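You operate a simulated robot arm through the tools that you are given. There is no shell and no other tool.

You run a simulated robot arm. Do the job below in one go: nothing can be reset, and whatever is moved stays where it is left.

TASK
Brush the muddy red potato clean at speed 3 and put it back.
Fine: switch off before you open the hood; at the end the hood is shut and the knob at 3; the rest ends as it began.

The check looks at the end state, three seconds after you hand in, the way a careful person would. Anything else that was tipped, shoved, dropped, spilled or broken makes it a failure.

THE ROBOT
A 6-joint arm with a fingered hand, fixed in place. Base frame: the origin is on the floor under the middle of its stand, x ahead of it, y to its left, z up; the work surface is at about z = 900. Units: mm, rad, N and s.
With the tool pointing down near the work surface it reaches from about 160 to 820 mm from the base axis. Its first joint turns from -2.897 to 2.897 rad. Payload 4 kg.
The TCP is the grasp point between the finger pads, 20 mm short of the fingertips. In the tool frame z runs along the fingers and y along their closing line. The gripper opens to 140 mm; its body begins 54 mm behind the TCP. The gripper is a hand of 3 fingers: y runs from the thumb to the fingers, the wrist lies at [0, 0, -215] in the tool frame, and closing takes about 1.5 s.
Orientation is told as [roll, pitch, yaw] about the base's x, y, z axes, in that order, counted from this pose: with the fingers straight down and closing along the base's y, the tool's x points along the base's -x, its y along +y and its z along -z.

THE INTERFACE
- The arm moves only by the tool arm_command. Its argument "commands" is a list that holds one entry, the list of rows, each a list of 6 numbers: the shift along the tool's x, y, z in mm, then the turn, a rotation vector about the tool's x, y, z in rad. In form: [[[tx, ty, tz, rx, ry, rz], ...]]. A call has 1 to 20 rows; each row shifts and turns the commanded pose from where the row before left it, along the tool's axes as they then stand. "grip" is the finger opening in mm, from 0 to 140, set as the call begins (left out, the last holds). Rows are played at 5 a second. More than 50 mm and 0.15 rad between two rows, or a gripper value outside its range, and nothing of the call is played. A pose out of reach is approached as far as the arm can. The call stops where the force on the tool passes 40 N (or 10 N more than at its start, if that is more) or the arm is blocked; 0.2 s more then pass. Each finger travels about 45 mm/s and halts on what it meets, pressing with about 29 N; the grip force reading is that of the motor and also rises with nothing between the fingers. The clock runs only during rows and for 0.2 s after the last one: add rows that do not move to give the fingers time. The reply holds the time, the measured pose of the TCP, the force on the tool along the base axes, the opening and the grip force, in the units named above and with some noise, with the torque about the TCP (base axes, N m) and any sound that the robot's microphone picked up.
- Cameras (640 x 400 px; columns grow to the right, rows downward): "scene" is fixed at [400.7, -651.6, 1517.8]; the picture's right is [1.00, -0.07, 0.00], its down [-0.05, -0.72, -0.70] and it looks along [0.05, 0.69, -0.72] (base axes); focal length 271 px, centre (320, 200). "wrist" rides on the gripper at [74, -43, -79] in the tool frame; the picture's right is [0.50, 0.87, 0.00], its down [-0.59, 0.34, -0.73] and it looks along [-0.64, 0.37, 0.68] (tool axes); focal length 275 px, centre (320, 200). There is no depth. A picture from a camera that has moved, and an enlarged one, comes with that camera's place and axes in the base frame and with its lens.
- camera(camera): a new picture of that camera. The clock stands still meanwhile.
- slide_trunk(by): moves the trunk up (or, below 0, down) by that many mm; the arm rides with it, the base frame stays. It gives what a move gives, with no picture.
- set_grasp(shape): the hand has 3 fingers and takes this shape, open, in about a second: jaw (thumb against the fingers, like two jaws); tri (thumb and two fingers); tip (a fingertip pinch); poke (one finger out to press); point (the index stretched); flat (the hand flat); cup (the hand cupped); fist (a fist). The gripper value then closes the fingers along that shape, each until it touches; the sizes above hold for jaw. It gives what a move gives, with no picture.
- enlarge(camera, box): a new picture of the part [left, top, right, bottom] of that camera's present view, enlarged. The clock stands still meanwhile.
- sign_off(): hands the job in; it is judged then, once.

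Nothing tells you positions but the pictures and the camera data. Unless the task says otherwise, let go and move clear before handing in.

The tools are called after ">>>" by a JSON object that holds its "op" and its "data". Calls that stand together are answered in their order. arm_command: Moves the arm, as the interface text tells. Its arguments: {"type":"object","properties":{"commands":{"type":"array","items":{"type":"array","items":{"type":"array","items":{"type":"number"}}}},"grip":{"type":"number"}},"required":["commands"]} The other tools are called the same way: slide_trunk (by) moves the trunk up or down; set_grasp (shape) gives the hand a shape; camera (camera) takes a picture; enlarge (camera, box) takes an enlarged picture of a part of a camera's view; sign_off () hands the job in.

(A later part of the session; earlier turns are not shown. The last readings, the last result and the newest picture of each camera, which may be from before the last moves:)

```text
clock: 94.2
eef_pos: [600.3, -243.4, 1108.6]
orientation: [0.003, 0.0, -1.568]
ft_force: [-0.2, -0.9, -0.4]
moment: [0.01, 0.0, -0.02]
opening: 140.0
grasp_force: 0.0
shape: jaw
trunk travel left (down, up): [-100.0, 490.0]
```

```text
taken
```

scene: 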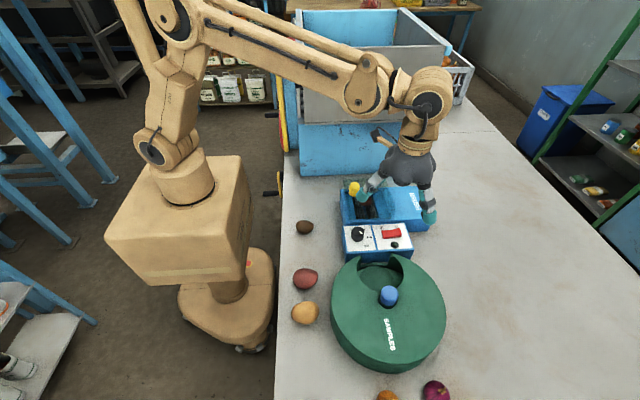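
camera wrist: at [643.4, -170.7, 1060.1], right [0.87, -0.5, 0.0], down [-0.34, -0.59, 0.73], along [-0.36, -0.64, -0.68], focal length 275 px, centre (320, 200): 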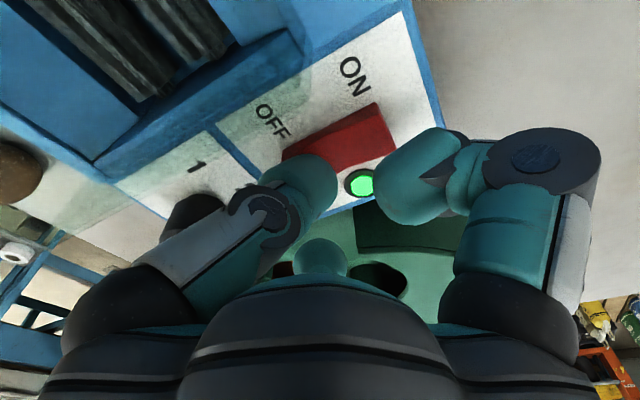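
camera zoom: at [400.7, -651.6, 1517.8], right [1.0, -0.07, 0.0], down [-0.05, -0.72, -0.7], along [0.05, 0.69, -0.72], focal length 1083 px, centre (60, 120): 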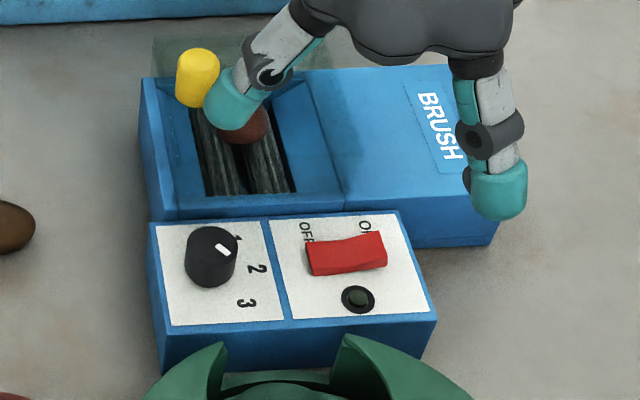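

>>> {"op": "arm_command", "data": {"commands": [[[36.7, -24.7, 5, 0, 0, 0], [36.7, -24.7, 5, 0, 0, 0], [36.7, -24.7, 5, 0, 0, 0], [0, 0, 0, 0, 0, 0], [0, 0, 0, 0, 0, 0]]], "grip": 62}}

>>> {"op": "camera", "data": {"camera": "wrist"}}

>>> {"op": "enlarge", "data": {"camera": "wrist", "box": [240, 60, 400, 220]}}

```text
clock: 95.4
eef_pos: [525.6, -132.6, 1090.5]
orientation: [0.004, 0.0, -1.569]
ft_force: [-0.5, -0.2, -0.1]
moment: [-0.03, 0.0, 0.0]
opening: 62.5
grasp_force: 0.0
shape: jaw
trunk travel left (down, up): [-100.0, 490.0]
```

```text
taken
camera wrist: at [483.3, -59.3, 1169.7], right [0.87, 0.5, 0.0], down [0.34, -0.59, 0.74], along [0.37, -0.64, -0.68], focal length 275 px, centre (320, 200)
```

wrist: 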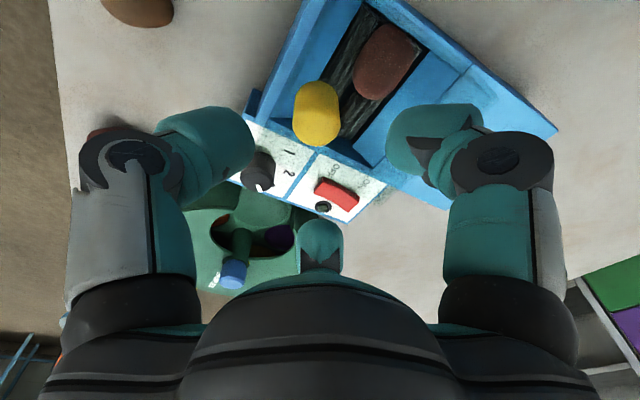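

```text
2.50 times, centred on (320, 140) of wrist
camera zoom: at [483.3, -59.3, 1169.7], right [0.87, 0.5, 0.0], down [0.34, -0.59, 0.74], along [0.37, -0.64, -0.68], focal length 688 px, centre (320, 350)
```

zoom: 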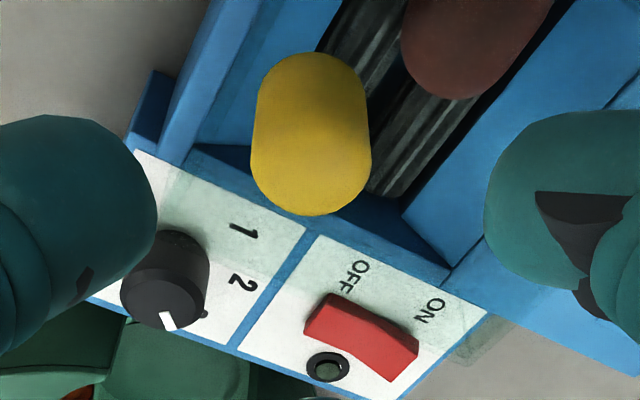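

>>> {"op": "arm_command", "data": {"commands": [[[0.5, -1.5, 20, 0, 0, 0], [0, 0, 20, 0, 0, 0], [0, 0, 20, 0, 0, 0], [0, 0, 0, 0, 0, 0]]]}}

>>> {"op": "arm_command", "data": {"commands": [[[0, 0, 0, 0, 0, 0], [0, 0, 0, 0, 0, 0], [0, 0, 0, 0, 0, 0], [0, 0, 0, 0, 0, 0], [0, 0, 0, 0, 0, 0], [0, 0, 0, 0, 0, 0]]], "grip": 22}}

>>> {"op": "enlarge", "data": {"camera": "scene", "box": [330, 140, 440, 240]}}

```text
clock: 96.4
eef_pos: [525.0, -132.8, 1030.5]
orientation: [0.004, 0.0, -1.569]
ft_force: [0.2, 0.5, 0.7]
moment: [-0.02, 0.02, -0.03]
opening: 62.3
grasp_force: 0.0
shape: jaw
trunk travel left (down, up): [-100.0, 490.0]
```

```text
clock: 97.8
eef_pos: [525.0, -133.4, 1031.8]
orientation: [0.004, 0.0, -1.569]
ft_force: [0.7, -1.4, 3.0]
moment: [-0.06, 0.0, 0.01]
opening: 22.7
grasp_force: 0.0
shape: jaw
trunk travel left (down, up): [-100.0, 490.0]
```

```text
4.00 times, centred on (385, 190) of scene
camera zoom: at [400.7, -651.6, 1517.8], right [1.0, -0.07, 0.0], down [-0.05, -0.72, -0.7], along [0.05, 0.69, -0.72], focal length 1083 px, centre (60, 240)
```

zoom: 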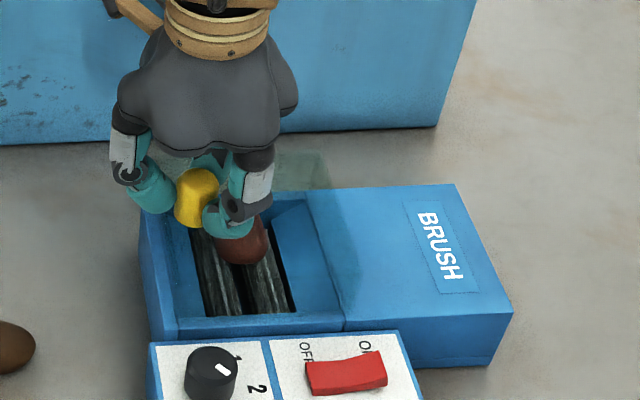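

>>> {"op": "arm_command", "data": {"commands": [[[0, 0, 1.5, 0, 0, 0], [0, 0, 0, 0, 0, 0], [0, 0, 0, 0, 0, 0], [0, 0, 0, 0, 0, 0]]], "grip": 16}}

>>> {"op": "arm_command", "data": {"commands": [[[0, 5, 0, 0, 0, 0], [0, 8, 0, 0, 0, 0], [0, 10, 0, 0, 0, 0], [0, 0, 0, 0, 0, 0]]]}}

>>> {"op": "enlarge", "data": {"camera": "scene", "box": [330, 140, 440, 240]}}

```text
clock: 98.8
eef_pos: [524.0, -131.7, 1029.1]
orientation: [0.004, 0.0, -1.568]
ft_force: [-0.1, 0.9, 1.5]
moment: [-0.06, 0.03, 0.07]
opening: 22.5
grasp_force: 28.8
shape: jaw
trunk travel left (down, up): [-100.0, 490.0]
```

```text
clock: 99.8
eef_pos: [548.0, -133.1, 1030.5]
orientation: [0.003, 0.0, -1.569]
ft_force: [-0.2, 1.0, -13.4]
moment: [-0.01, 0.02, 0.1]
opening: 22.5
grasp_force: 28.9
shape: jaw
trunk travel left (down, up): [-100.0, 490.0]
```

```text
4.00 times, centred on (385, 190) of scene
camera zoom: at [400.7, -651.6, 1517.8], right [1.0, -0.07, 0.0], down [-0.05, -0.72, -0.7], along [0.05, 0.69, -0.72], focal length 1083 px, centre (60, 240)
```

zoom: 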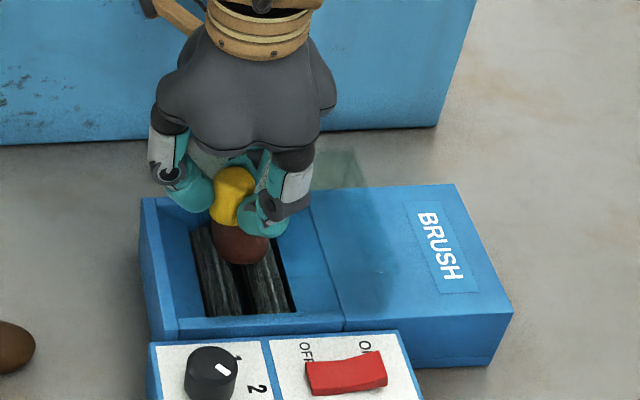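

>>> {"op": "arm_command", "data": {"commands": [[[0, 10, 1, 0, 0, 0], [0, 10, 0, 0, 0, 0], [0, 10, 0, 0, 0, 0], [0, 10, 0, 0, 0, 0], [0, 10, 0, 0, 0, 0], [0, 10, 0, 0, 0, 0], [0, 10, 0, 0, 0, 0], [0, 10, 0, 0, 0, 0], [0, 0, 0, 0, 0, 0]]]}}

>>> {"op": "enlarge", "data": {"camera": "scene", "box": [340, 140, 450, 240]}}

```text
clock: 101.8
eef_pos: [629.0, -133.4, 1030.3]
orientation: [0.002, 0.0, -1.569]
ft_force: [0.9, 5.0, -0.8]
moment: [0.03, 0.02, 0.05]
opening: 22.5
grasp_force: 29.3
shape: jaw
trunk travel left (down, up): [-100.0, 490.0]
```

```text
4.00 times, centred on (395, 190) of scene
camera zoom: at [400.7, -651.6, 1517.8], right [1.0, -0.07, 0.0], down [-0.05, -0.72, -0.7], along [0.05, 0.69, -0.72], focal length 1083 px, centre (20, 240)
```

zoom: 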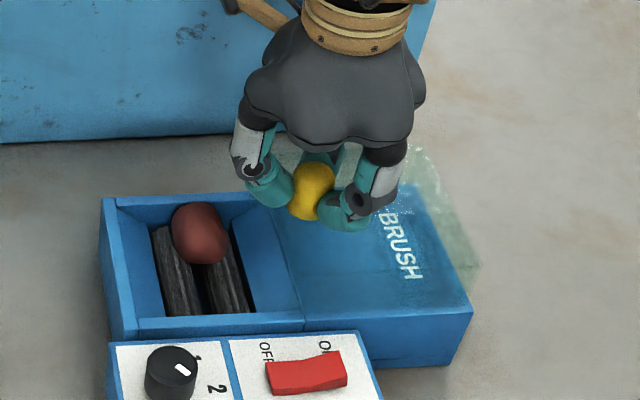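

The uncovered potato is now clean red. I'll slide the hood the last few millimetres to its open stop, in small steps.

>>> {"op": "arm_command", "data": {"commands": [[[0, 4, 0, 0, 0, 0], [0, 0, 0, 0, 0, 0]]]}}

>>> {"op": "arm_command", "data": {"commands": [[[0, 4, 0, 0, 0, 0], [0, 0, 0, 0, 0, 0]]]}}

```text
clock: 102.4
eef_pos: [633.0, -133.3, 1030.0]
orientation: [0.004, 0.0, -1.569]
ft_force: [1.5, 2.4, 2.4]
moment: [-0.01, 0.02, 0.09]
opening: 22.2
grasp_force: 28.9
shape: jaw
trunk travel left (down, up): [-100.0, 490.0]
```

```text
clock: 103.0
eef_pos: [634.9, -133.8, 1030.8]
orientation: [0.002, 0.0, -1.568]
ft_force: [-24.9, 3.2, -16.7]
moment: [-0.02, 0.29, -0.06]
opening: 22.4
grasp_force: 29.8
shape: jaw
trunk travel left (down, up): [-100.0, 490.0]
```

The hood is at its open stop. I'll relax, release and rise, then look at the potato.

>>> {"op": "arm_command", "data": {"commands": [[[0, -2, 0, 0, 0, 0], [0, 0, 0, 0, 0, 0]]]}}

>>> {"op": "arm_command", "data": {"commands": [[[0, 0, 0, 0, 0, 0], [0, 0, 0, 0, 0, 0], [0, 0, 0, 0, 0, 0], [0, 0, 0, 0, 0, 0], [0, 0, -20, 0, 0, 0], [0, 0, -25, 0, 0, 0], [0, 0, -20, 0, 0, 0], [0, 0, 0, 0, 0, 0]]], "grip": 64}}

>>> {"op": "camera", "data": {"camera": "wrist"}}

>>> {"op": "enlarge", "data": {"camera": "scene", "box": [340, 170, 430, 250]}}

>>> {"op": "enlarge", "data": {"camera": "scene", "box": [345, 180, 395, 225]}}

```text
clock: 103.6
eef_pos: [632.6, -131.9, 1030.6]
orientation: [0.003, 0.001, -1.568]
ft_force: [-16.4, 1.6, -12.7]
moment: [0.02, 0.23, -0.03]
opening: 22.3
grasp_force: 28.2
shape: jaw
trunk travel left (down, up): [-100.0, 490.0]
```

```text
clock: 105.4
eef_pos: [634.0, -133.8, 1095.0]
orientation: [0.002, 0.0, -1.569]
ft_force: [-0.1, 0.0, 0.0]
moment: [-0.03, 0.01, -0.01]
opening: 63.3
grasp_force: 0.0
shape: jaw
trunk travel left (down, up): [-100.0, 490.0]
```

```text
taken
camera wrist: at [590.4, -59.4, 1175.3], right [0.87, 0.5, 0.0], down [0.34, -0.59, 0.74], along [0.37, -0.64, -0.68], focal length 275 px, centre (320, 200)
```

wrist: 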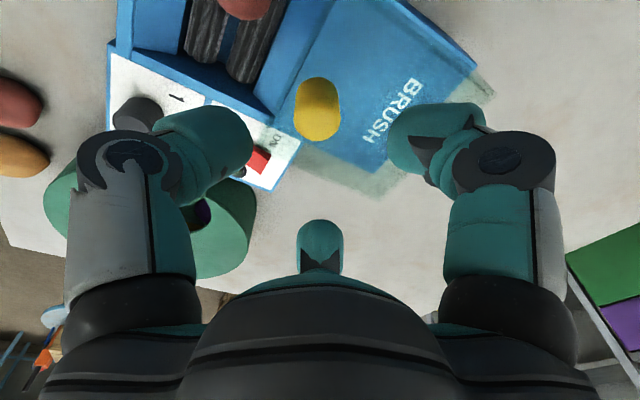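

```text
5.00 times, centred on (385, 210) of scene
camera zoom: at [400.7, -651.6, 1517.8], right [1.0, -0.07, 0.0], down [-0.05, -0.72, -0.7], along [0.05, 0.69, -0.72], focal length 1354 px, centre (-5, 150)
```

zoom: 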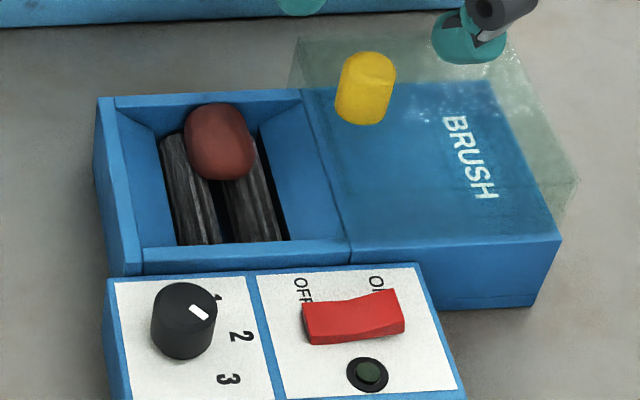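

```text
8.89 times, centred on (370, 202) of scene
camera zoom: at [400.7, -651.6, 1517.8], right [1.0, -0.07, 0.0], down [-0.05, -0.72, -0.7], along [0.05, 0.69, -0.72], focal length 2406 px, centre (-124, 178)
```

zoom: 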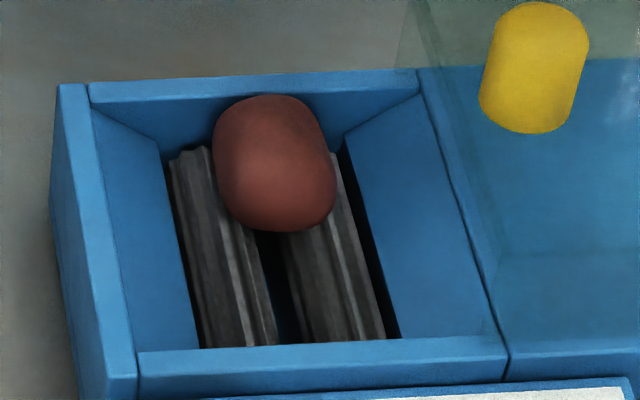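

The potato looks clean red, resting at about (569, -110), close to the trough's back wall. I'll hover over it, lean the hand away from the handle and check alignment before going in.

>>> {"op": "arm_command", "data": {"commands": [[[10.5, -34, 0, 0, 0, 0], [10.5, -34, 0, 0, 0, 0], [0, 0, 25, 0, 0, 0], [0, 0, 10, 0, 0, 0], [0, 0, 0, -0.075, 0, 0], [0, 0, 0, -0.075, 0, 0], [0, 0, 0, 0, 0, 0]]], "grip": 66}}

>>> {"op": "camera", "data": {"camera": "wrist"}}

>>> {"op": "enlarge", "data": {"camera": "scene", "box": [340, 140, 430, 230]}}

```text
clock: 107.0
eef_pos: [566.1, -112.1, 1060.4]
orientation: [0.154, -0.001, -1.568]
ft_force: [-0.8, -0.4, -0.1]
moment: [0.02, 0.02, 0.01]
opening: 65.6
grasp_force: 0.1
shape: jaw
trunk travel left (down, up): [-100.0, 490.0]
```

```text
taken
camera wrist: at [511.6, -38.5, 1131.8], right [0.85, 0.5, 0.13], down [0.22, -0.59, 0.78], along [0.47, -0.64, -0.61], focal length 275 px, centre (320, 200)
```

wrist: 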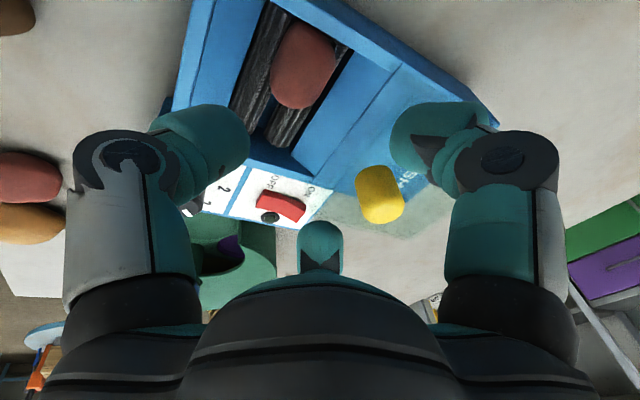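

```text
4.44 times, centred on (385, 185) of scene
camera zoom: at [400.7, -651.6, 1517.8], right [1.0, -0.07, 0.0], down [-0.05, -0.72, -0.7], along [0.05, 0.69, -0.72], focal length 1203 px, centre (31, 267)
```

zoom: 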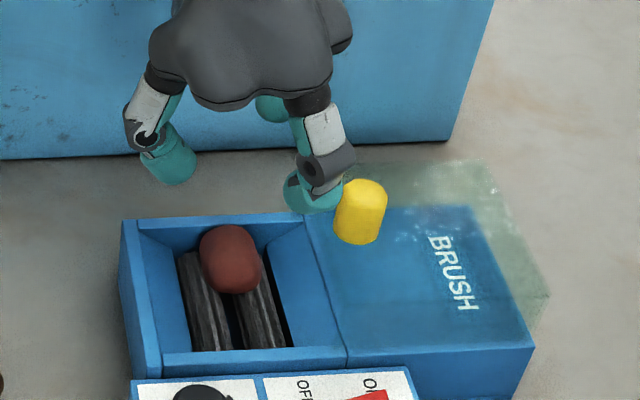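

>>> {"op": "arm_command", "data": {"commands": [[[0, -3.8, 24.7, 0, 0, 0], [0, -3.8, 24.7, 0, 0, 0], [0, -3, 19.8, 0, 0, 0], [0, 0, 0, 0, 0, 0]]]}}

>>> {"op": "camera", "data": {"camera": "wrist"}}

>>> {"op": "enlarge", "data": {"camera": "scene", "box": [340, 140, 430, 230]}}

```text
clock: 108.0
eef_pos: [565.4, -111.3, 990.4]
orientation: [0.154, 0.0, -1.57]
ft_force: [-0.8, 0.2, 0.8]
moment: [-0.01, 0.02, 0.0]
opening: 65.8
grasp_force: 0.0
shape: jaw
trunk travel left (down, up): [-100.0, 490.0]
```

```text
taken
camera wrist: at [511.8, -38.5, 1061.3], right [0.85, 0.5, 0.13], down [0.22, -0.59, 0.78], along [0.47, -0.64, -0.61], focal length 275 px, centre (320, 200)
```

wrist: 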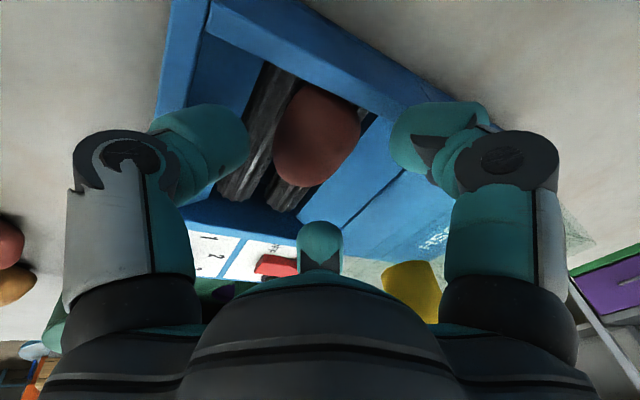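

```text
4.44 times, centred on (385, 185) of scene
camera zoom: at [400.7, -651.6, 1517.8], right [1.0, -0.07, 0.0], down [-0.05, -0.72, -0.7], along [0.05, 0.69, -0.72], focal length 1203 px, centre (31, 267)
```

zoom: 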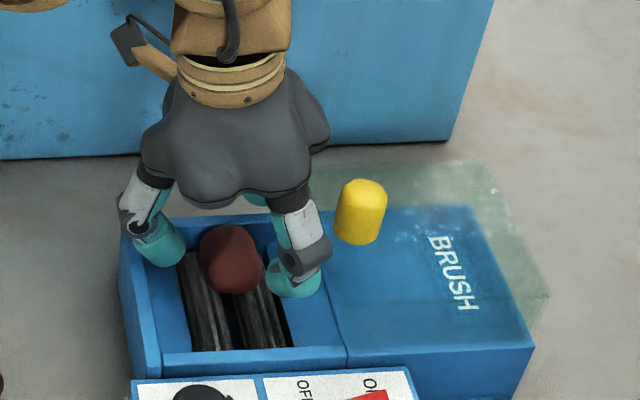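

>>> {"op": "arm_command", "data": {"commands": [[[0, -1.2, 7.9, 0, 0, 0], [0, -0.9, 5.9, 0, 0, 0], [0, 0, 0, 0, 0, 0]]]}}

>>> {"op": "camera", "data": {"camera": "wrist"}}

>>> {"op": "enlarge", "data": {"camera": "scene", "box": [340, 140, 430, 230]}}

```text
clock: 108.8
eef_pos: [566.3, -111.3, 977.7]
orientation: [0.155, 0.0, -1.57]
ft_force: [5.4, -2.1, 17.7]
moment: [0.66, -0.45, -0.21]
opening: 67.0
grasp_force: 0.1
shape: jaw
trunk travel left (down, up): [-100.0, 490.0]
```

```text
taken
camera wrist: at [512.0, -38.0, 1049.0], right [0.85, 0.5, 0.13], down [0.22, -0.59, 0.78], along [0.47, -0.64, -0.61], focal length 275 px, centre (320, 200)
```

wrist: 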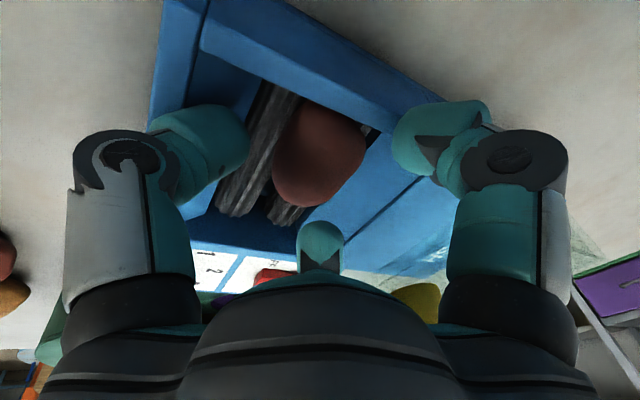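

```text
4.44 times, centred on (385, 185) of scene
camera zoom: at [400.7, -651.6, 1517.8], right [1.0, -0.07, 0.0], down [-0.05, -0.72, -0.7], along [0.05, 0.69, -0.72], focal length 1203 px, centre (31, 267)
```

zoom: 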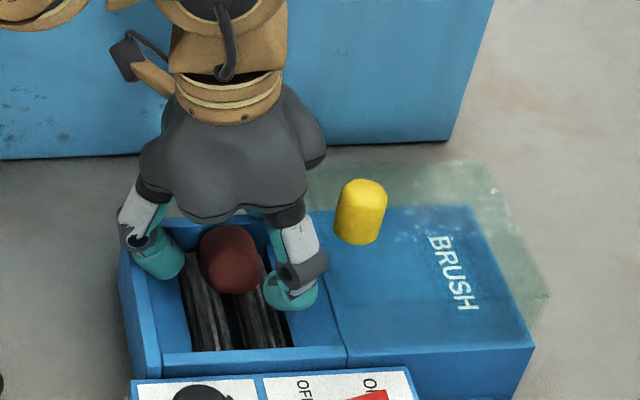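

The back finger is resting on the trough's rear rim because the potato is too near that wall. I'll back off, grip the potato's upper half lightly, draw it along the rollers toward the middle, and then re-grip deeper.

>>> {"op": "arm_command", "data": {"commands": [[[0, 0.9, -6, 0, 0, 0], [-2, 0, 0, 0, 0, 0], [0, 0, 0, 0, 0, 0]]]}}

>>> {"op": "arm_command", "data": {"commands": [[[0, 0, 0, 0, 0, 0], [0, 0, 0, 0, 0, 0], [0, 0, 0, 0, 0, 0], [0, 0, 0, 0, 0, 0], [0, 0, 0, 0, 0, 0]]], "grip": 44}}

>>> {"op": "camera", "data": {"camera": "wrist"}}

>>> {"op": "enlarge", "data": {"camera": "scene", "box": [340, 140, 430, 230]}}

```text
clock: 109.6
eef_pos: [566.7, -114.1, 983.2]
orientation: [0.155, 0.001, -1.568]
ft_force: [0.3, 0.2, 0.7]
moment: [0.0, 0.03, -0.02]
opening: 65.9
grasp_force: 0.1
shape: jaw
trunk travel left (down, up): [-100.0, 490.0]
```

```text
clock: 110.8
eef_pos: [565.6, -114.4, 982.6]
orientation: [0.154, 0.0, -1.568]
ft_force: [0.2, -0.9, -0.9]
moment: [0.03, -0.02, 0.0]
opening: 44.5
grasp_force: 0.0
shape: jaw
trunk travel left (down, up): [-100.0, 490.0]
```

```text
taken
camera wrist: at [511.5, -40.6, 1054.6], right [0.85, 0.5, 0.13], down [0.22, -0.59, 0.78], along [0.47, -0.64, -0.61], focal length 275 px, centre (320, 200)
```

wrist: 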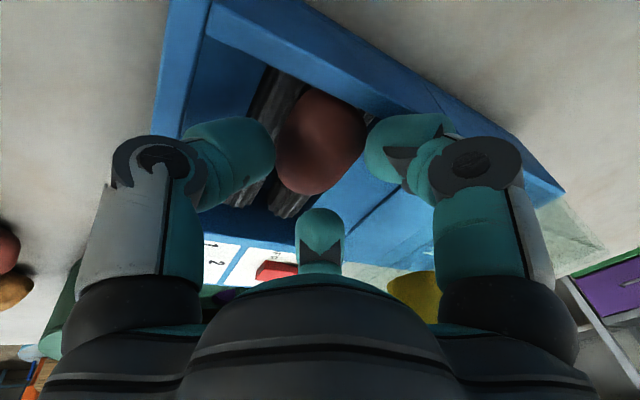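

```text
4.44 times, centred on (385, 185) of scene
camera zoom: at [400.7, -651.6, 1517.8], right [1.0, -0.07, 0.0], down [-0.05, -0.72, -0.7], along [0.05, 0.69, -0.72], focal length 1203 px, centre (31, 267)
```

zoom: 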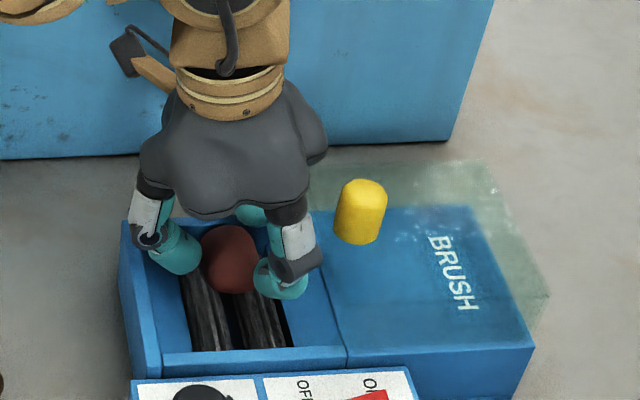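

>>> {"op": "arm_command", "data": {"commands": [[[0, 0, 0, 0, 0, 0], [0, 0, 0, 0, 0, 0], [0, 0, 0, 0, 0, 0], [0, 0, 0, 0, 0, 0]]], "grip": 30}}

>>> {"op": "camera", "data": {"camera": "wrist"}}

>>> {"op": "enlarge", "data": {"camera": "scene", "box": [340, 140, 430, 230]}}

```text
clock: 111.8
eef_pos: [565.5, -112.7, 982.4]
orientation: [0.154, 0.0, -1.569]
ft_force: [0.9, 0.3, 1.6]
moment: [0.05, -0.04, -0.01]
opening: 30.4
grasp_force: 0.2
shape: jaw
trunk travel left (down, up): [-100.0, 490.0]
```

```text
taken
camera wrist: at [511.5, -40.5, 1054.6], right [0.85, 0.5, 0.13], down [0.22, -0.59, 0.78], along [0.47, -0.64, -0.61], focal length 275 px, centre (320, 200)
```

wrist: 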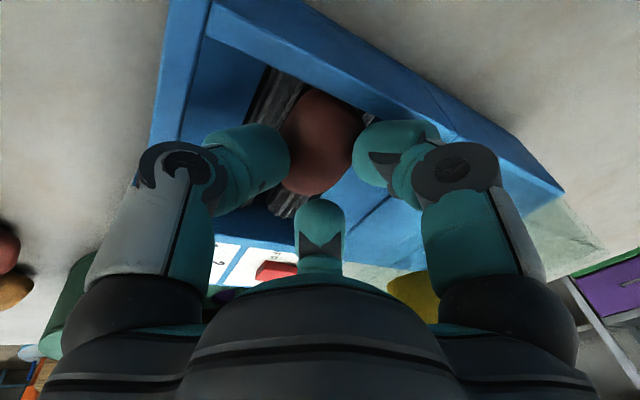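

```text
4.44 times, centred on (385, 185) of scene
camera zoom: at [400.7, -651.6, 1517.8], right [1.0, -0.07, 0.0], down [-0.05, -0.72, -0.7], along [0.05, 0.69, -0.72], focal length 1203 px, centre (31, 267)
```

zoom: 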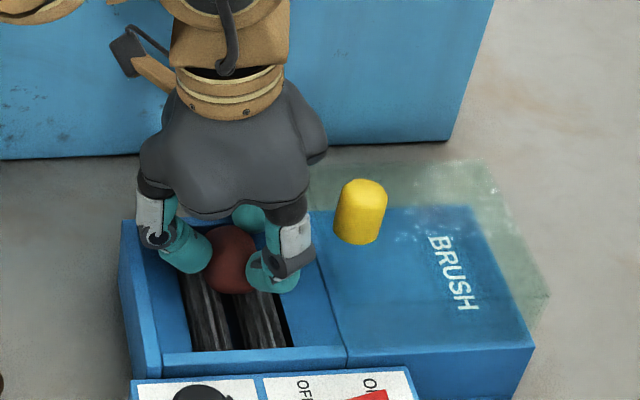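

>>> {"op": "arm_command", "data": {"commands": [[[-4, 0, 0, 0, 0, 0], [-4, 0, 0, 0, 0, 0], [-4, 0, 0, 0, 0, 0], [0, 0, 0, 0, 0, 0]]]}}

>>> {"op": "camera", "data": {"camera": "wrist"}}

>>> {"op": "enlarge", "data": {"camera": "scene", "box": [340, 140, 430, 230]}}

```text
clock: 112.8
eef_pos: [566.7, -126.0, 982.9]
orientation: [0.153, -0.001, -1.569]
ft_force: [0.7, 0.2, 1.0]
moment: [0.04, 0.01, 0.0]
opening: 30.3
grasp_force: 0.0
shape: jaw
trunk travel left (down, up): [-100.0, 490.0]
```

```text
taken
camera wrist: at [511.6, -52.5, 1054.6], right [0.85, 0.5, 0.13], down [0.22, -0.59, 0.78], along [0.47, -0.64, -0.61], focal length 275 px, centre (320, 200)
```

wrist: 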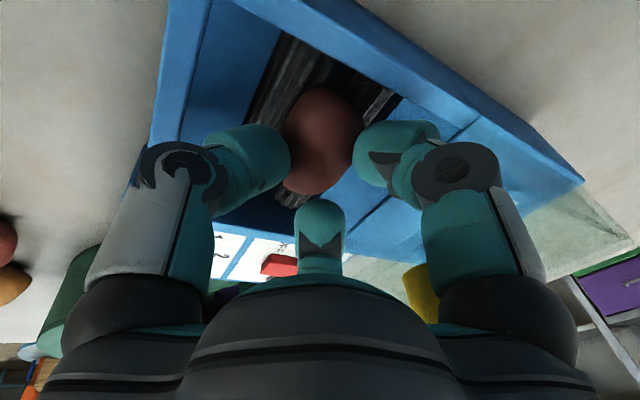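

```text
4.44 times, centred on (385, 185) of scene
camera zoom: at [400.7, -651.6, 1517.8], right [1.0, -0.07, 0.0], down [-0.05, -0.72, -0.7], along [0.05, 0.69, -0.72], focal length 1203 px, centre (31, 267)
```

zoom: 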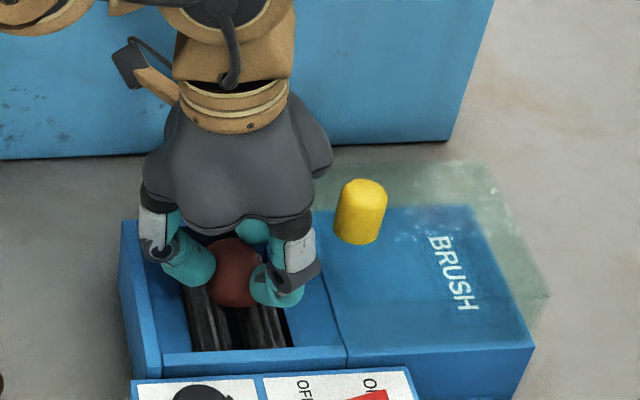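

The potato slides along with the hand. I'll draw it a bit further toward the middle.

>>> {"op": "arm_command", "data": {"commands": [[[-4, 0, 0, 0, 0, 0], [-4, 0, 0, 0, 0, 0], [-4, 0, 0, 0, 0, 0], [0, 0, 0, 0, 0, 0]]]}}

>>> {"op": "arm_command", "data": {"commands": [[[0, 1.2, -8, 0, 0, 0], [0, 2.3, -15, 0, 0, 0], [0, 0, 0, 0, 0, 0], [0, 0, 0, 0, 0, 0], [0, 0, 0, 0, 0, 0]]], "grip": 62}}

>>> {"op": "camera", "data": {"camera": "wrist"}}

>>> {"op": "enlarge", "data": {"camera": "scene", "box": [340, 140, 430, 230]}}

```text
clock: 113.8
eef_pos: [566.7, -136.4, 982.9]
orientation: [0.153, 0.0, -1.569]
ft_force: [0.7, 2.2, 3.0]
moment: [0.1, -0.03, -0.04]
opening: 30.2
grasp_force: 0.0
shape: jaw
trunk travel left (down, up): [-100.0, 490.0]
```

```text
clock: 115.0
eef_pos: [565.5, -137.9, 1004.4]
orientation: [0.154, -0.001, -1.571]
ft_force: [-0.2, -0.4, -0.2]
moment: [0.02, 0.02, 0.02]
opening: 61.5
grasp_force: 0.0
shape: jaw
trunk travel left (down, up): [-100.0, 490.0]
```

```text
taken
camera wrist: at [511.0, -65.0, 1077.2], right [0.85, 0.5, 0.13], down [0.22, -0.59, 0.78], along [0.47, -0.64, -0.61], focal length 275 px, centre (320, 200)
```

wrist: 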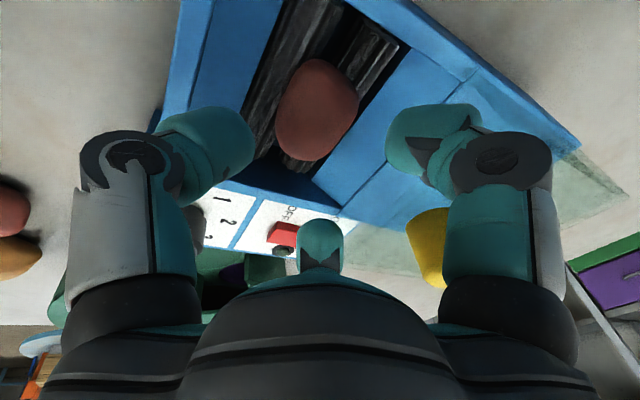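

```text
4.44 times, centred on (385, 185) of scene
camera zoom: at [400.7, -651.6, 1517.8], right [1.0, -0.07, 0.0], down [-0.05, -0.72, -0.7], along [0.05, 0.69, -0.72], focal length 1203 px, centre (31, 267)
```

zoom: 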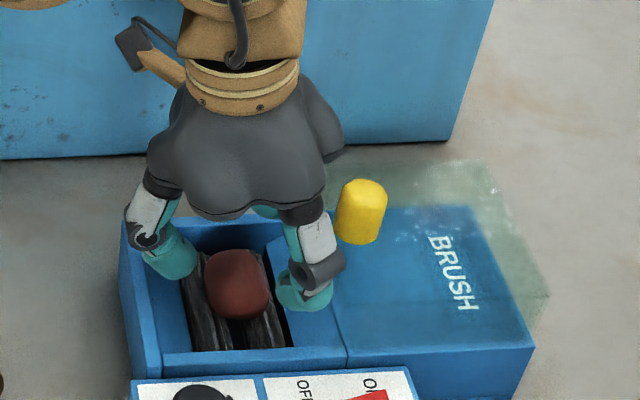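

The potato is back in the middle of the rollers at about (569, -131). I'll centre over it and go down in stages for the deeper grip.

>>> {"op": "arm_command", "data": {"commands": [[[7, 4, 0, 0, 0, 0], [0, -2.3, 15, 0, 0, 0], [0, -1.2, 8, 0, 0, 0], [0, 0, 0, 0, 0, 0]]], "grip": 54}}

>>> {"op": "camera", "data": {"camera": "wrist"}}

>>> {"op": "enlarge", "data": {"camera": "scene", "box": [340, 140, 430, 230]}}

```text
clock: 116.0
eef_pos: [569.7, -131.6, 982.7]
orientation: [0.154, -0.001, -1.569]
ft_force: [0.3, 0.3, 0.3]
moment: [0.0, 0.0, -0.02]
opening: 54.2
grasp_force: 0.0
shape: jaw
trunk travel left (down, up): [-100.0, 490.0]
```

```text
taken
camera wrist: at [515.8, -58.1, 1053.9], right [0.85, 0.5, 0.13], down [0.22, -0.59, 0.78], along [0.47, -0.64, -0.61], focal length 275 px, centre (320, 200)
```

wrist: 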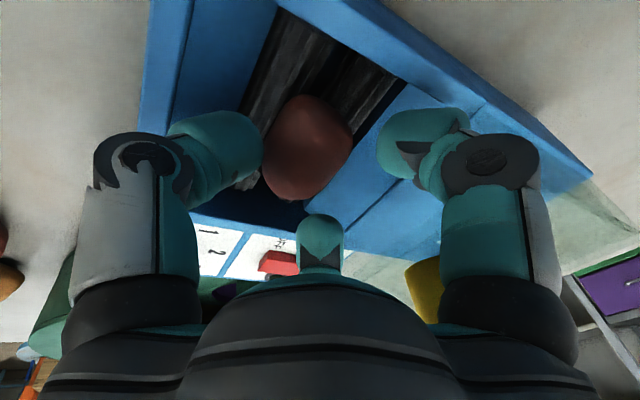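

```text
4.44 times, centred on (385, 185) of scene
camera zoom: at [400.7, -651.6, 1517.8], right [1.0, -0.07, 0.0], down [-0.05, -0.72, -0.7], along [0.05, 0.69, -0.72], focal length 1203 px, centre (31, 267)
```

zoom: 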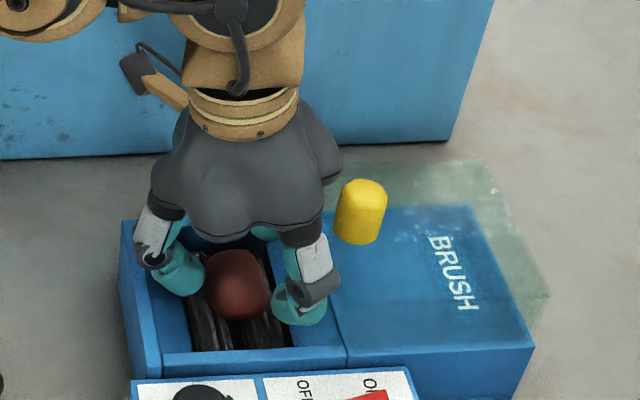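

>>> {"op": "arm_command", "data": {"commands": [[[1, -1, 0, 0, 0, 0], [0, -0.9, 6, 0, 0, 0], [0, -0.75, 5, 0, 0, 0], [0, 0, 0, 0, 0, 0]]], "grip": 52}}

>>> {"op": "camera", "data": {"camera": "wrist"}}

>>> {"op": "enlarge", "data": {"camera": "scene", "box": [340, 140, 430, 230]}}

```text
clock: 117.0
eef_pos: [568.3, -130.6, 971.5]
orientation: [0.154, 0.0, -1.571]
ft_force: [0.8, 0.6, 0.4]
moment: [0.0, -0.02, 0.02]
opening: 52.2
grasp_force: 0.0
shape: jaw
trunk travel left (down, up): [-100.0, 490.0]
```

```text
taken
camera wrist: at [513.7, -56.8, 1042.7], right [0.85, 0.5, 0.13], down [0.22, -0.59, 0.78], along [0.47, -0.64, -0.61], focal length 275 px, centre (320, 200)
```

wrist: 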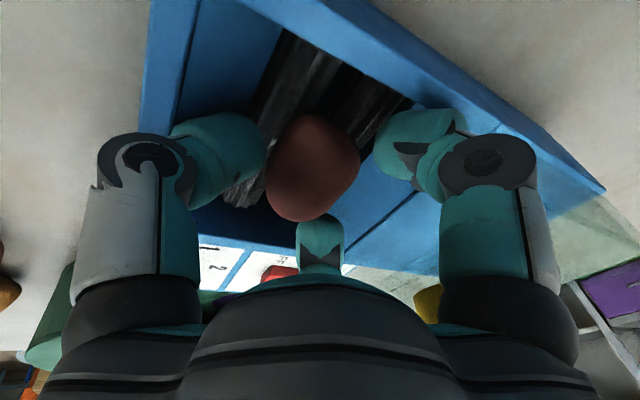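

```text
4.44 times, centred on (385, 185) of scene
camera zoom: at [400.7, -651.6, 1517.8], right [1.0, -0.07, 0.0], down [-0.05, -0.72, -0.7], along [0.05, 0.69, -0.72], focal length 1203 px, centre (31, 267)
```

zoom: 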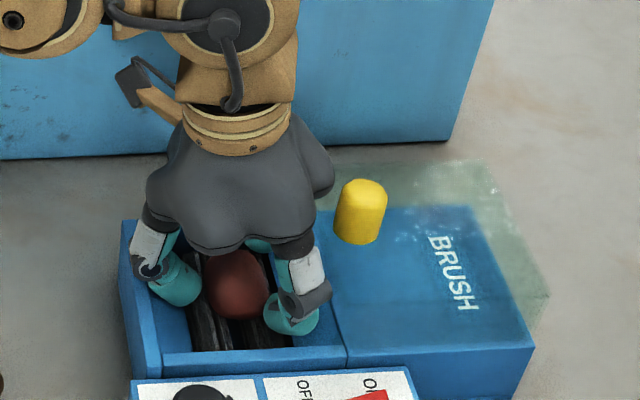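

>>> {"op": "arm_command", "data": {"commands": [[[0, -0.4, 2.5, 0, 0, 0], [0, -0.3, 2, 0, 0, 0], [0, 0, 0, 0, 0, 0]]], "grip": 50}}

>>> {"op": "arm_command", "data": {"commands": [[[0, 0, 0, 0, 0, 0], [0, 0, 0, 0, 0, 0], [0, 0, 0, 0, 0, 0], [0, 0, 0, 0, 0, 0], [0, 0, 0, 0, 0, 0], [0, 0, 0, 0, 0, 0]]], "grip": 28}}

>>> {"op": "camera", "data": {"camera": "wrist"}}

>>> {"op": "enlarge", "data": {"camera": "scene", "box": [340, 140, 430, 230]}}

```text
clock: 117.8
eef_pos: [569.5, -129.9, 966.4]
orientation: [0.153, 0.001, -1.568]
ft_force: [0.2, 0.0, -0.5]
moment: [0.02, 0.01, -0.03]
opening: 50.0
grasp_force: 0.0
shape: jaw
trunk travel left (down, up): [-100.0, 490.0]
```

```text
clock: 119.2
eef_pos: [569.3, -130.2, 965.7]
orientation: [0.153, 0.001, -1.569]
ft_force: [-0.2, 0.0, 0.2]
moment: [-0.01, 0.02, -0.01]
opening: 38.0
grasp_force: 28.9
shape: jaw
trunk travel left (down, up): [-100.0, 490.0]
```

```text
taken
camera wrist: at [514.5, -56.5, 1038.1], right [0.85, 0.5, 0.13], down [0.22, -0.59, 0.78], along [0.47, -0.64, -0.61], focal length 275 px, centre (320, 200)
```

wrist: 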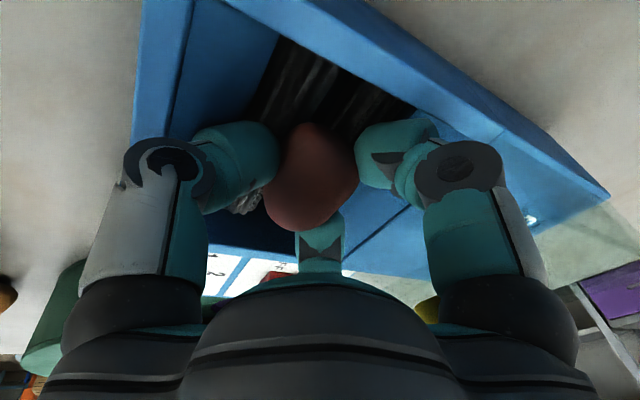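

```text
4.44 times, centred on (385, 185) of scene
camera zoom: at [400.7, -651.6, 1517.8], right [1.0, -0.07, 0.0], down [-0.05, -0.72, -0.7], along [0.05, 0.69, -0.72], focal length 1203 px, centre (31, 267)
```

zoom: 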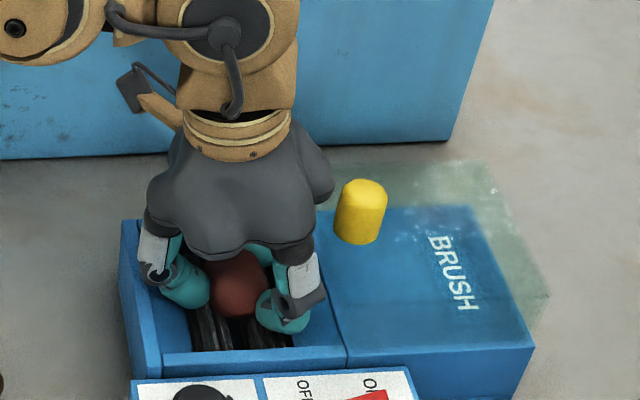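

It's gripped firmly at 38 mm. I'll lift slowly and check the hold.

>>> {"op": "arm_command", "data": {"commands": [[[0, 0.75, -5, 0, 0, 0], [0, 0.75, -5, 0, 0, 0], [0, 0.75, -5, 0, 0, 0], [0, 0, 0, 0, 0, 0]]]}}

>>> {"op": "camera", "data": {"camera": "wrist"}}

>>> {"op": "enlarge", "data": {"camera": "scene", "box": [340, 140, 430, 230]}}

```text
clock: 120.2
eef_pos: [568.5, -128.8, 981.3]
orientation: [0.154, -0.001, -1.57]
ft_force: [0.7, -0.8, 0.4]
moment: [0.01, -0.02, 0.01]
opening: 38.1
grasp_force: 28.8
shape: jaw
trunk travel left (down, up): [-100.0, 490.0]
```

```text
taken
camera wrist: at [513.5, -56.4, 1053.5], right [0.85, 0.5, 0.13], down [0.22, -0.59, 0.78], along [0.47, -0.64, -0.61], focal length 275 px, centre (320, 200)
```

wrist: 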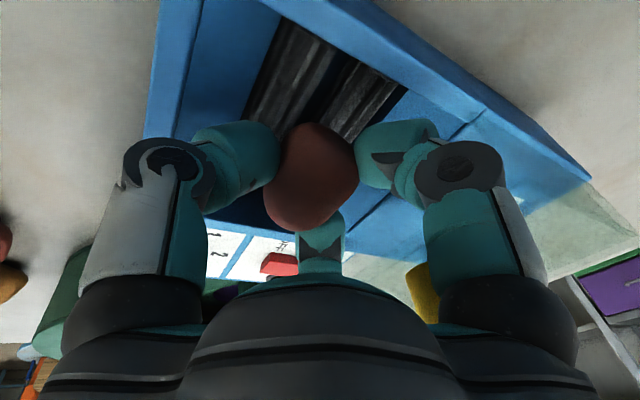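

```text
4.44 times, centred on (385, 185) of scene
camera zoom: at [400.7, -651.6, 1517.8], right [1.0, -0.07, 0.0], down [-0.05, -0.72, -0.7], along [0.05, 0.69, -0.72], focal length 1203 px, centre (31, 267)
```

zoom: 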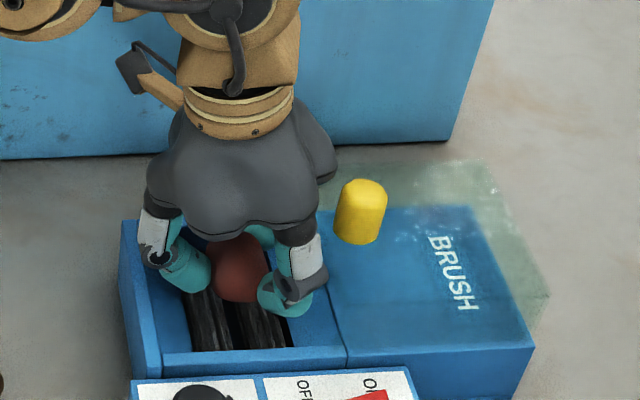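

The hold is secure. I'll lift clear, straighten the hand and carry the potato back to its spot at about (388, -252).

>>> {"op": "arm_command", "data": {"commands": [[[0, 3, -20, 0, 0, 0], [0, 4.5, -30, 0, 0, 0], [0, 4, -26, 0, 0, 0], [0, 0, 0, 0.077, 0, 0], [0, 0, 0, 0.077, 0, 0], [0, -40, 0, 0, 0, 0], [0, -40, 0, 0, 0, 0], [-25, -40, 0, 0, 0, 0], [-30, -30, 0, 0, 0, 0], [-35, -20, 0, 0, 0, 0], [-30, -8, 0, 0, 0, 0], [0, 0, 0, 0, 0, 0]]]}}

>>> {"op": "camera", "data": {"camera": "wrist"}}

>>> {"op": "camera", "data": {"camera": "scene"}}

```text
clock: 122.8
eef_pos: [390.9, -251.1, 1057.8]
orientation: [0.001, -0.001, -1.57]
ft_force: [0.2, 0.3, -0.9]
moment: [0.03, -0.01, 0.02]
opening: 38.1
grasp_force: 28.9
shape: jaw
trunk travel left (down, up): [-100.0, 490.0]
```

```text
taken
camera wrist: at [348.2, -177.0, 1138.3], right [0.86, 0.5, 0.0], down [0.34, -0.59, 0.73], along [0.37, -0.64, -0.68], focal length 275 px, centre (320, 200)
```

wrist: 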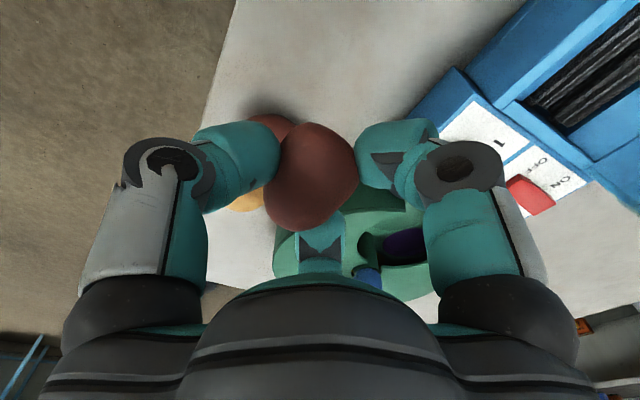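

```text
taken
```

scene: 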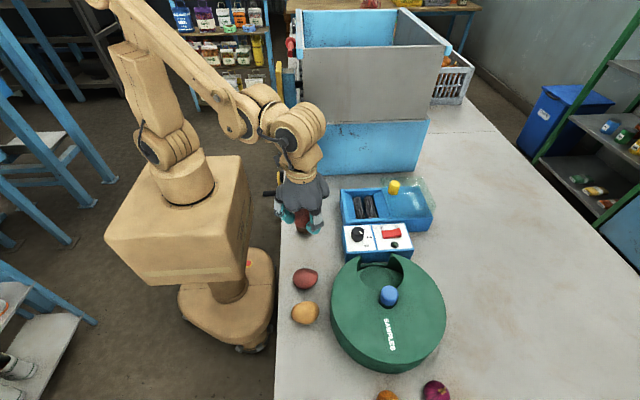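

>>> {"op": "enlarge", "data": {"camera": "wrist", "box": [220, 90, 380, 250]}}

>>> {"op": "enlarge", "data": {"camera": "scene", "box": [265, 190, 345, 290]}}

```text
2.50 times, centred on (300, 170) of wrist
camera zoom: at [348.2, -177.0, 1138.3], right [0.86, 0.5, 0.0], down [0.34, -0.59, 0.73], along [0.37, -0.64, -0.68], focal length 688 px, centre (370, 275)
```

zoom: 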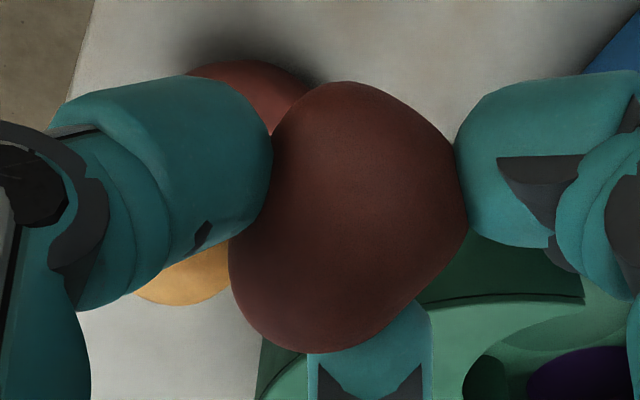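

```text
4.00 times, centred on (305, 240) of scene
camera zoom: at [400.7, -651.6, 1517.8], right [1.0, -0.07, 0.0], down [-0.05, -0.72, -0.7], along [0.05, 0.69, -0.72], focal length 1083 px, centre (380, 40)
```

zoom: 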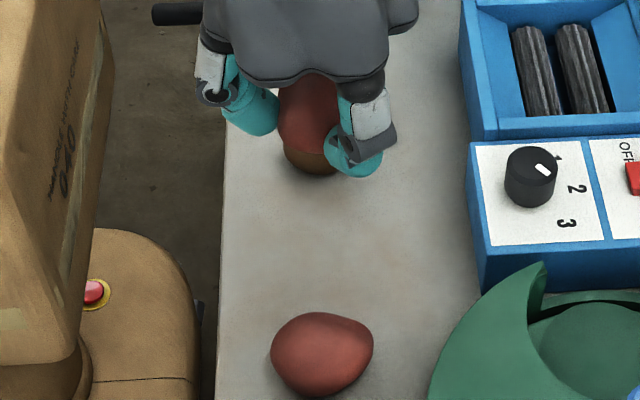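

It looks evenly red and clean in the hand. I'll lower it toward its original spot.

>>> {"op": "arm_command", "data": {"commands": [[[-1, 1.5, 30, 0, 0, 0], [0, 0, 30, 0, 0, 0], [0, 0, 30, 0, 0, 0], [0, 0, 18, 0, 0, 0], [0, 0, 6, 0, 0, 0], [0, 0, 0, 0, 0, 0]]]}}

>>> {"op": "camera", "data": {"camera": "wrist"}}

>>> {"op": "enlarge", "data": {"camera": "scene", "box": [265, 190, 345, 290]}}

```text
clock: 124.2
eef_pos: [391.0, -251.4, 945.2]
orientation: [0.001, 0.001, -1.569]
ft_force: [-0.1, 0.1, 0.7]
moment: [-0.01, -0.01, 0.01]
opening: 37.8
grasp_force: 29.0
shape: jaw
trunk travel left (down, up): [-100.0, 490.0]
```

```text
taken
camera wrist: at [348.8, -177.6, 1023.8], right [0.87, 0.5, 0.0], down [0.34, -0.59, 0.73], along [0.37, -0.64, -0.68], focal length 275 px, centre (320, 200)
```

wrist: 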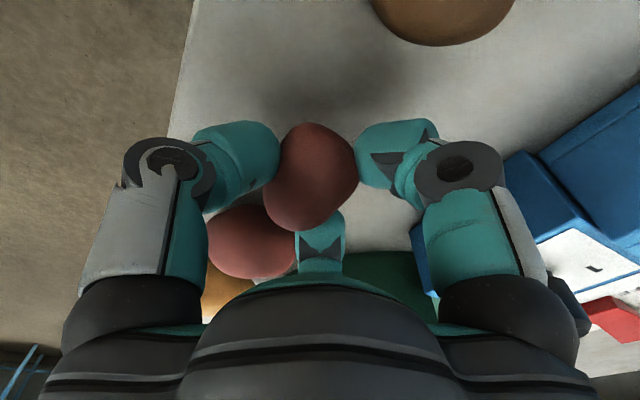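

```text
4.00 times, centred on (305, 240) of scene
camera zoom: at [400.7, -651.6, 1517.8], right [1.0, -0.07, 0.0], down [-0.05, -0.72, -0.7], along [0.05, 0.69, -0.72], focal length 1083 px, centre (380, 40)
```

zoom: 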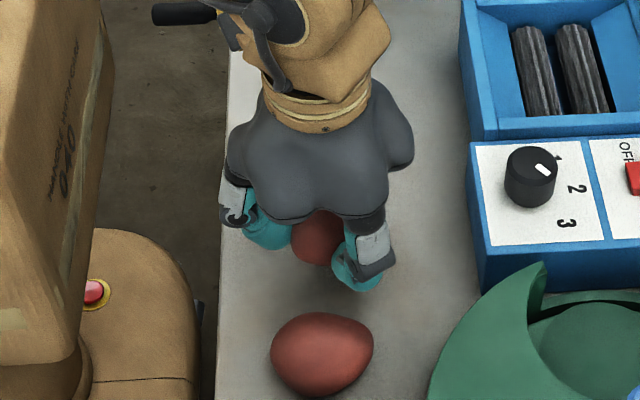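

>>> {"op": "arm_command", "data": {"commands": [[[0, 0, 4, 0, 0, 0], [0, 0, 3, 0, 0, 0], [0, 0, 0, 0, 0, 0]]]}}

>>> {"op": "arm_command", "data": {"commands": [[[0, 0, 2, 0, 0, 0], [0, 0, 0, 0, 0, 0]]]}}

>>> {"op": "arm_command", "data": {"commands": [[[0, 0, 2, 0, 0, 0], [0, 0, 0, 0, 0, 0]]]}}

```text
clock: 125.0
eef_pos: [392.9, -251.1, 937.9]
orientation: [0.0, -0.001, -1.569]
ft_force: [0.0, 0.2, 0.0]
moment: [0.03, 0.0, -0.03]
opening: 37.9
grasp_force: 29.3
shape: jaw
trunk travel left (down, up): [-100.0, 490.0]
```

```text
clock: 125.6
eef_pos: [392.5, -251.0, 935.6]
orientation: [-0.001, -0.001, -1.57]
ft_force: [-0.5, -0.4, -0.7]
moment: [-0.05, -0.02, -0.01]
opening: 37.9
grasp_force: 28.8
shape: jaw
trunk travel left (down, up): [-100.0, 490.0]
```

```text
clock: 126.2
eef_pos: [392.7, -250.7, 934.3]
orientation: [0.0, 0.0, -1.57]
ft_force: [0.2, 0.5, -0.7]
moment: [0.0, 0.0, -0.03]
opening: 38.1
grasp_force: 29.4
shape: jaw
trunk travel left (down, up): [-100.0, 490.0]
```

>>> {"op": "arm_command", "data": {"commands": [[[0, 0, 2, 0, 0, 0], [0, 0, 0, 0, 0, 0]]]}}

>>> {"op": "arm_command", "data": {"commands": [[[0, 0, 2, 0, 0, 0], [0, 0, 0, 0, 0, 0]]]}}

>>> {"op": "enlarge", "data": {"camera": "scene", "box": [275, 210, 335, 280]}}

```text
clock: 126.8
eef_pos: [392.3, -252.3, 932.5]
orientation: [0.0, 0.001, -1.57]
ft_force: [0.6, -0.7, -1.3]
moment: [0.01, -0.02, 0.01]
opening: 38.0
grasp_force: 29.1
shape: jaw
trunk travel left (down, up): [-100.0, 490.0]
```

```text
clock: 127.4
eef_pos: [391.4, -251.7, 930.3]
orientation: [-0.001, 0.0, -1.57]
ft_force: [-1.0, -0.3, -0.4]
moment: [-0.03, 0.0, 0.0]
opening: 37.8
grasp_force: 28.6
shape: jaw
trunk travel left (down, up): [-100.0, 490.0]
```

```text
5.71 times, centred on (305, 245) of scene
camera zoom: at [400.7, -651.6, 1517.8], right [1.0, -0.07, 0.0], down [-0.05, -0.72, -0.7], along [0.05, 0.69, -0.72], focal length 1547 px, centre (406, -57)
```

zoom: 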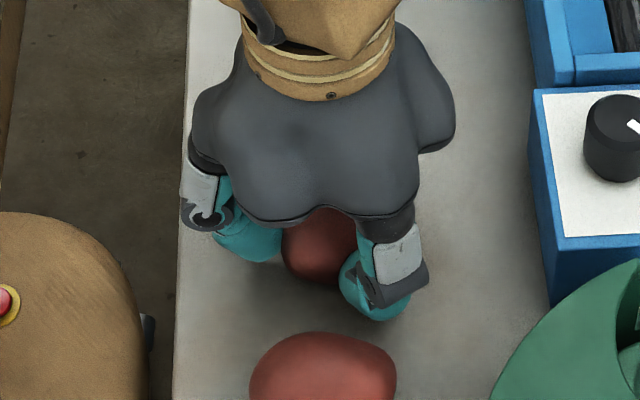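

>>> {"op": "arm_command", "data": {"commands": [[[0, 0, 2, 0, 0, 0], [0, 0, 0, 0, 0, 0]]]}}

>>> {"op": "arm_command", "data": {"commands": [[[0, 0, 1.5, 0, 0, 0], [0, 0, 0, 0, 0, 0]]]}}

```text
clock: 128.0
eef_pos: [391.8, -250.5, 928.6]
orientation: [0.001, 0.002, -1.569]
ft_force: [1.2, -2.5, 12.5]
moment: [-0.15, 0.1, 0.0]
opening: 38.0
grasp_force: 29.1
shape: jaw
trunk travel left (down, up): [-100.0, 490.0]
```

```text
clock: 128.6
eef_pos: [393.3, -251.1, 928.5]
orientation: [0.0, 0.0, -1.569]
ft_force: [5.5, -3.0, 26.6]
moment: [-0.25, 0.11, 0.07]
opening: 38.8
grasp_force: 29.1
shape: jaw
trunk travel left (down, up): [-100.0, 490.0]
```

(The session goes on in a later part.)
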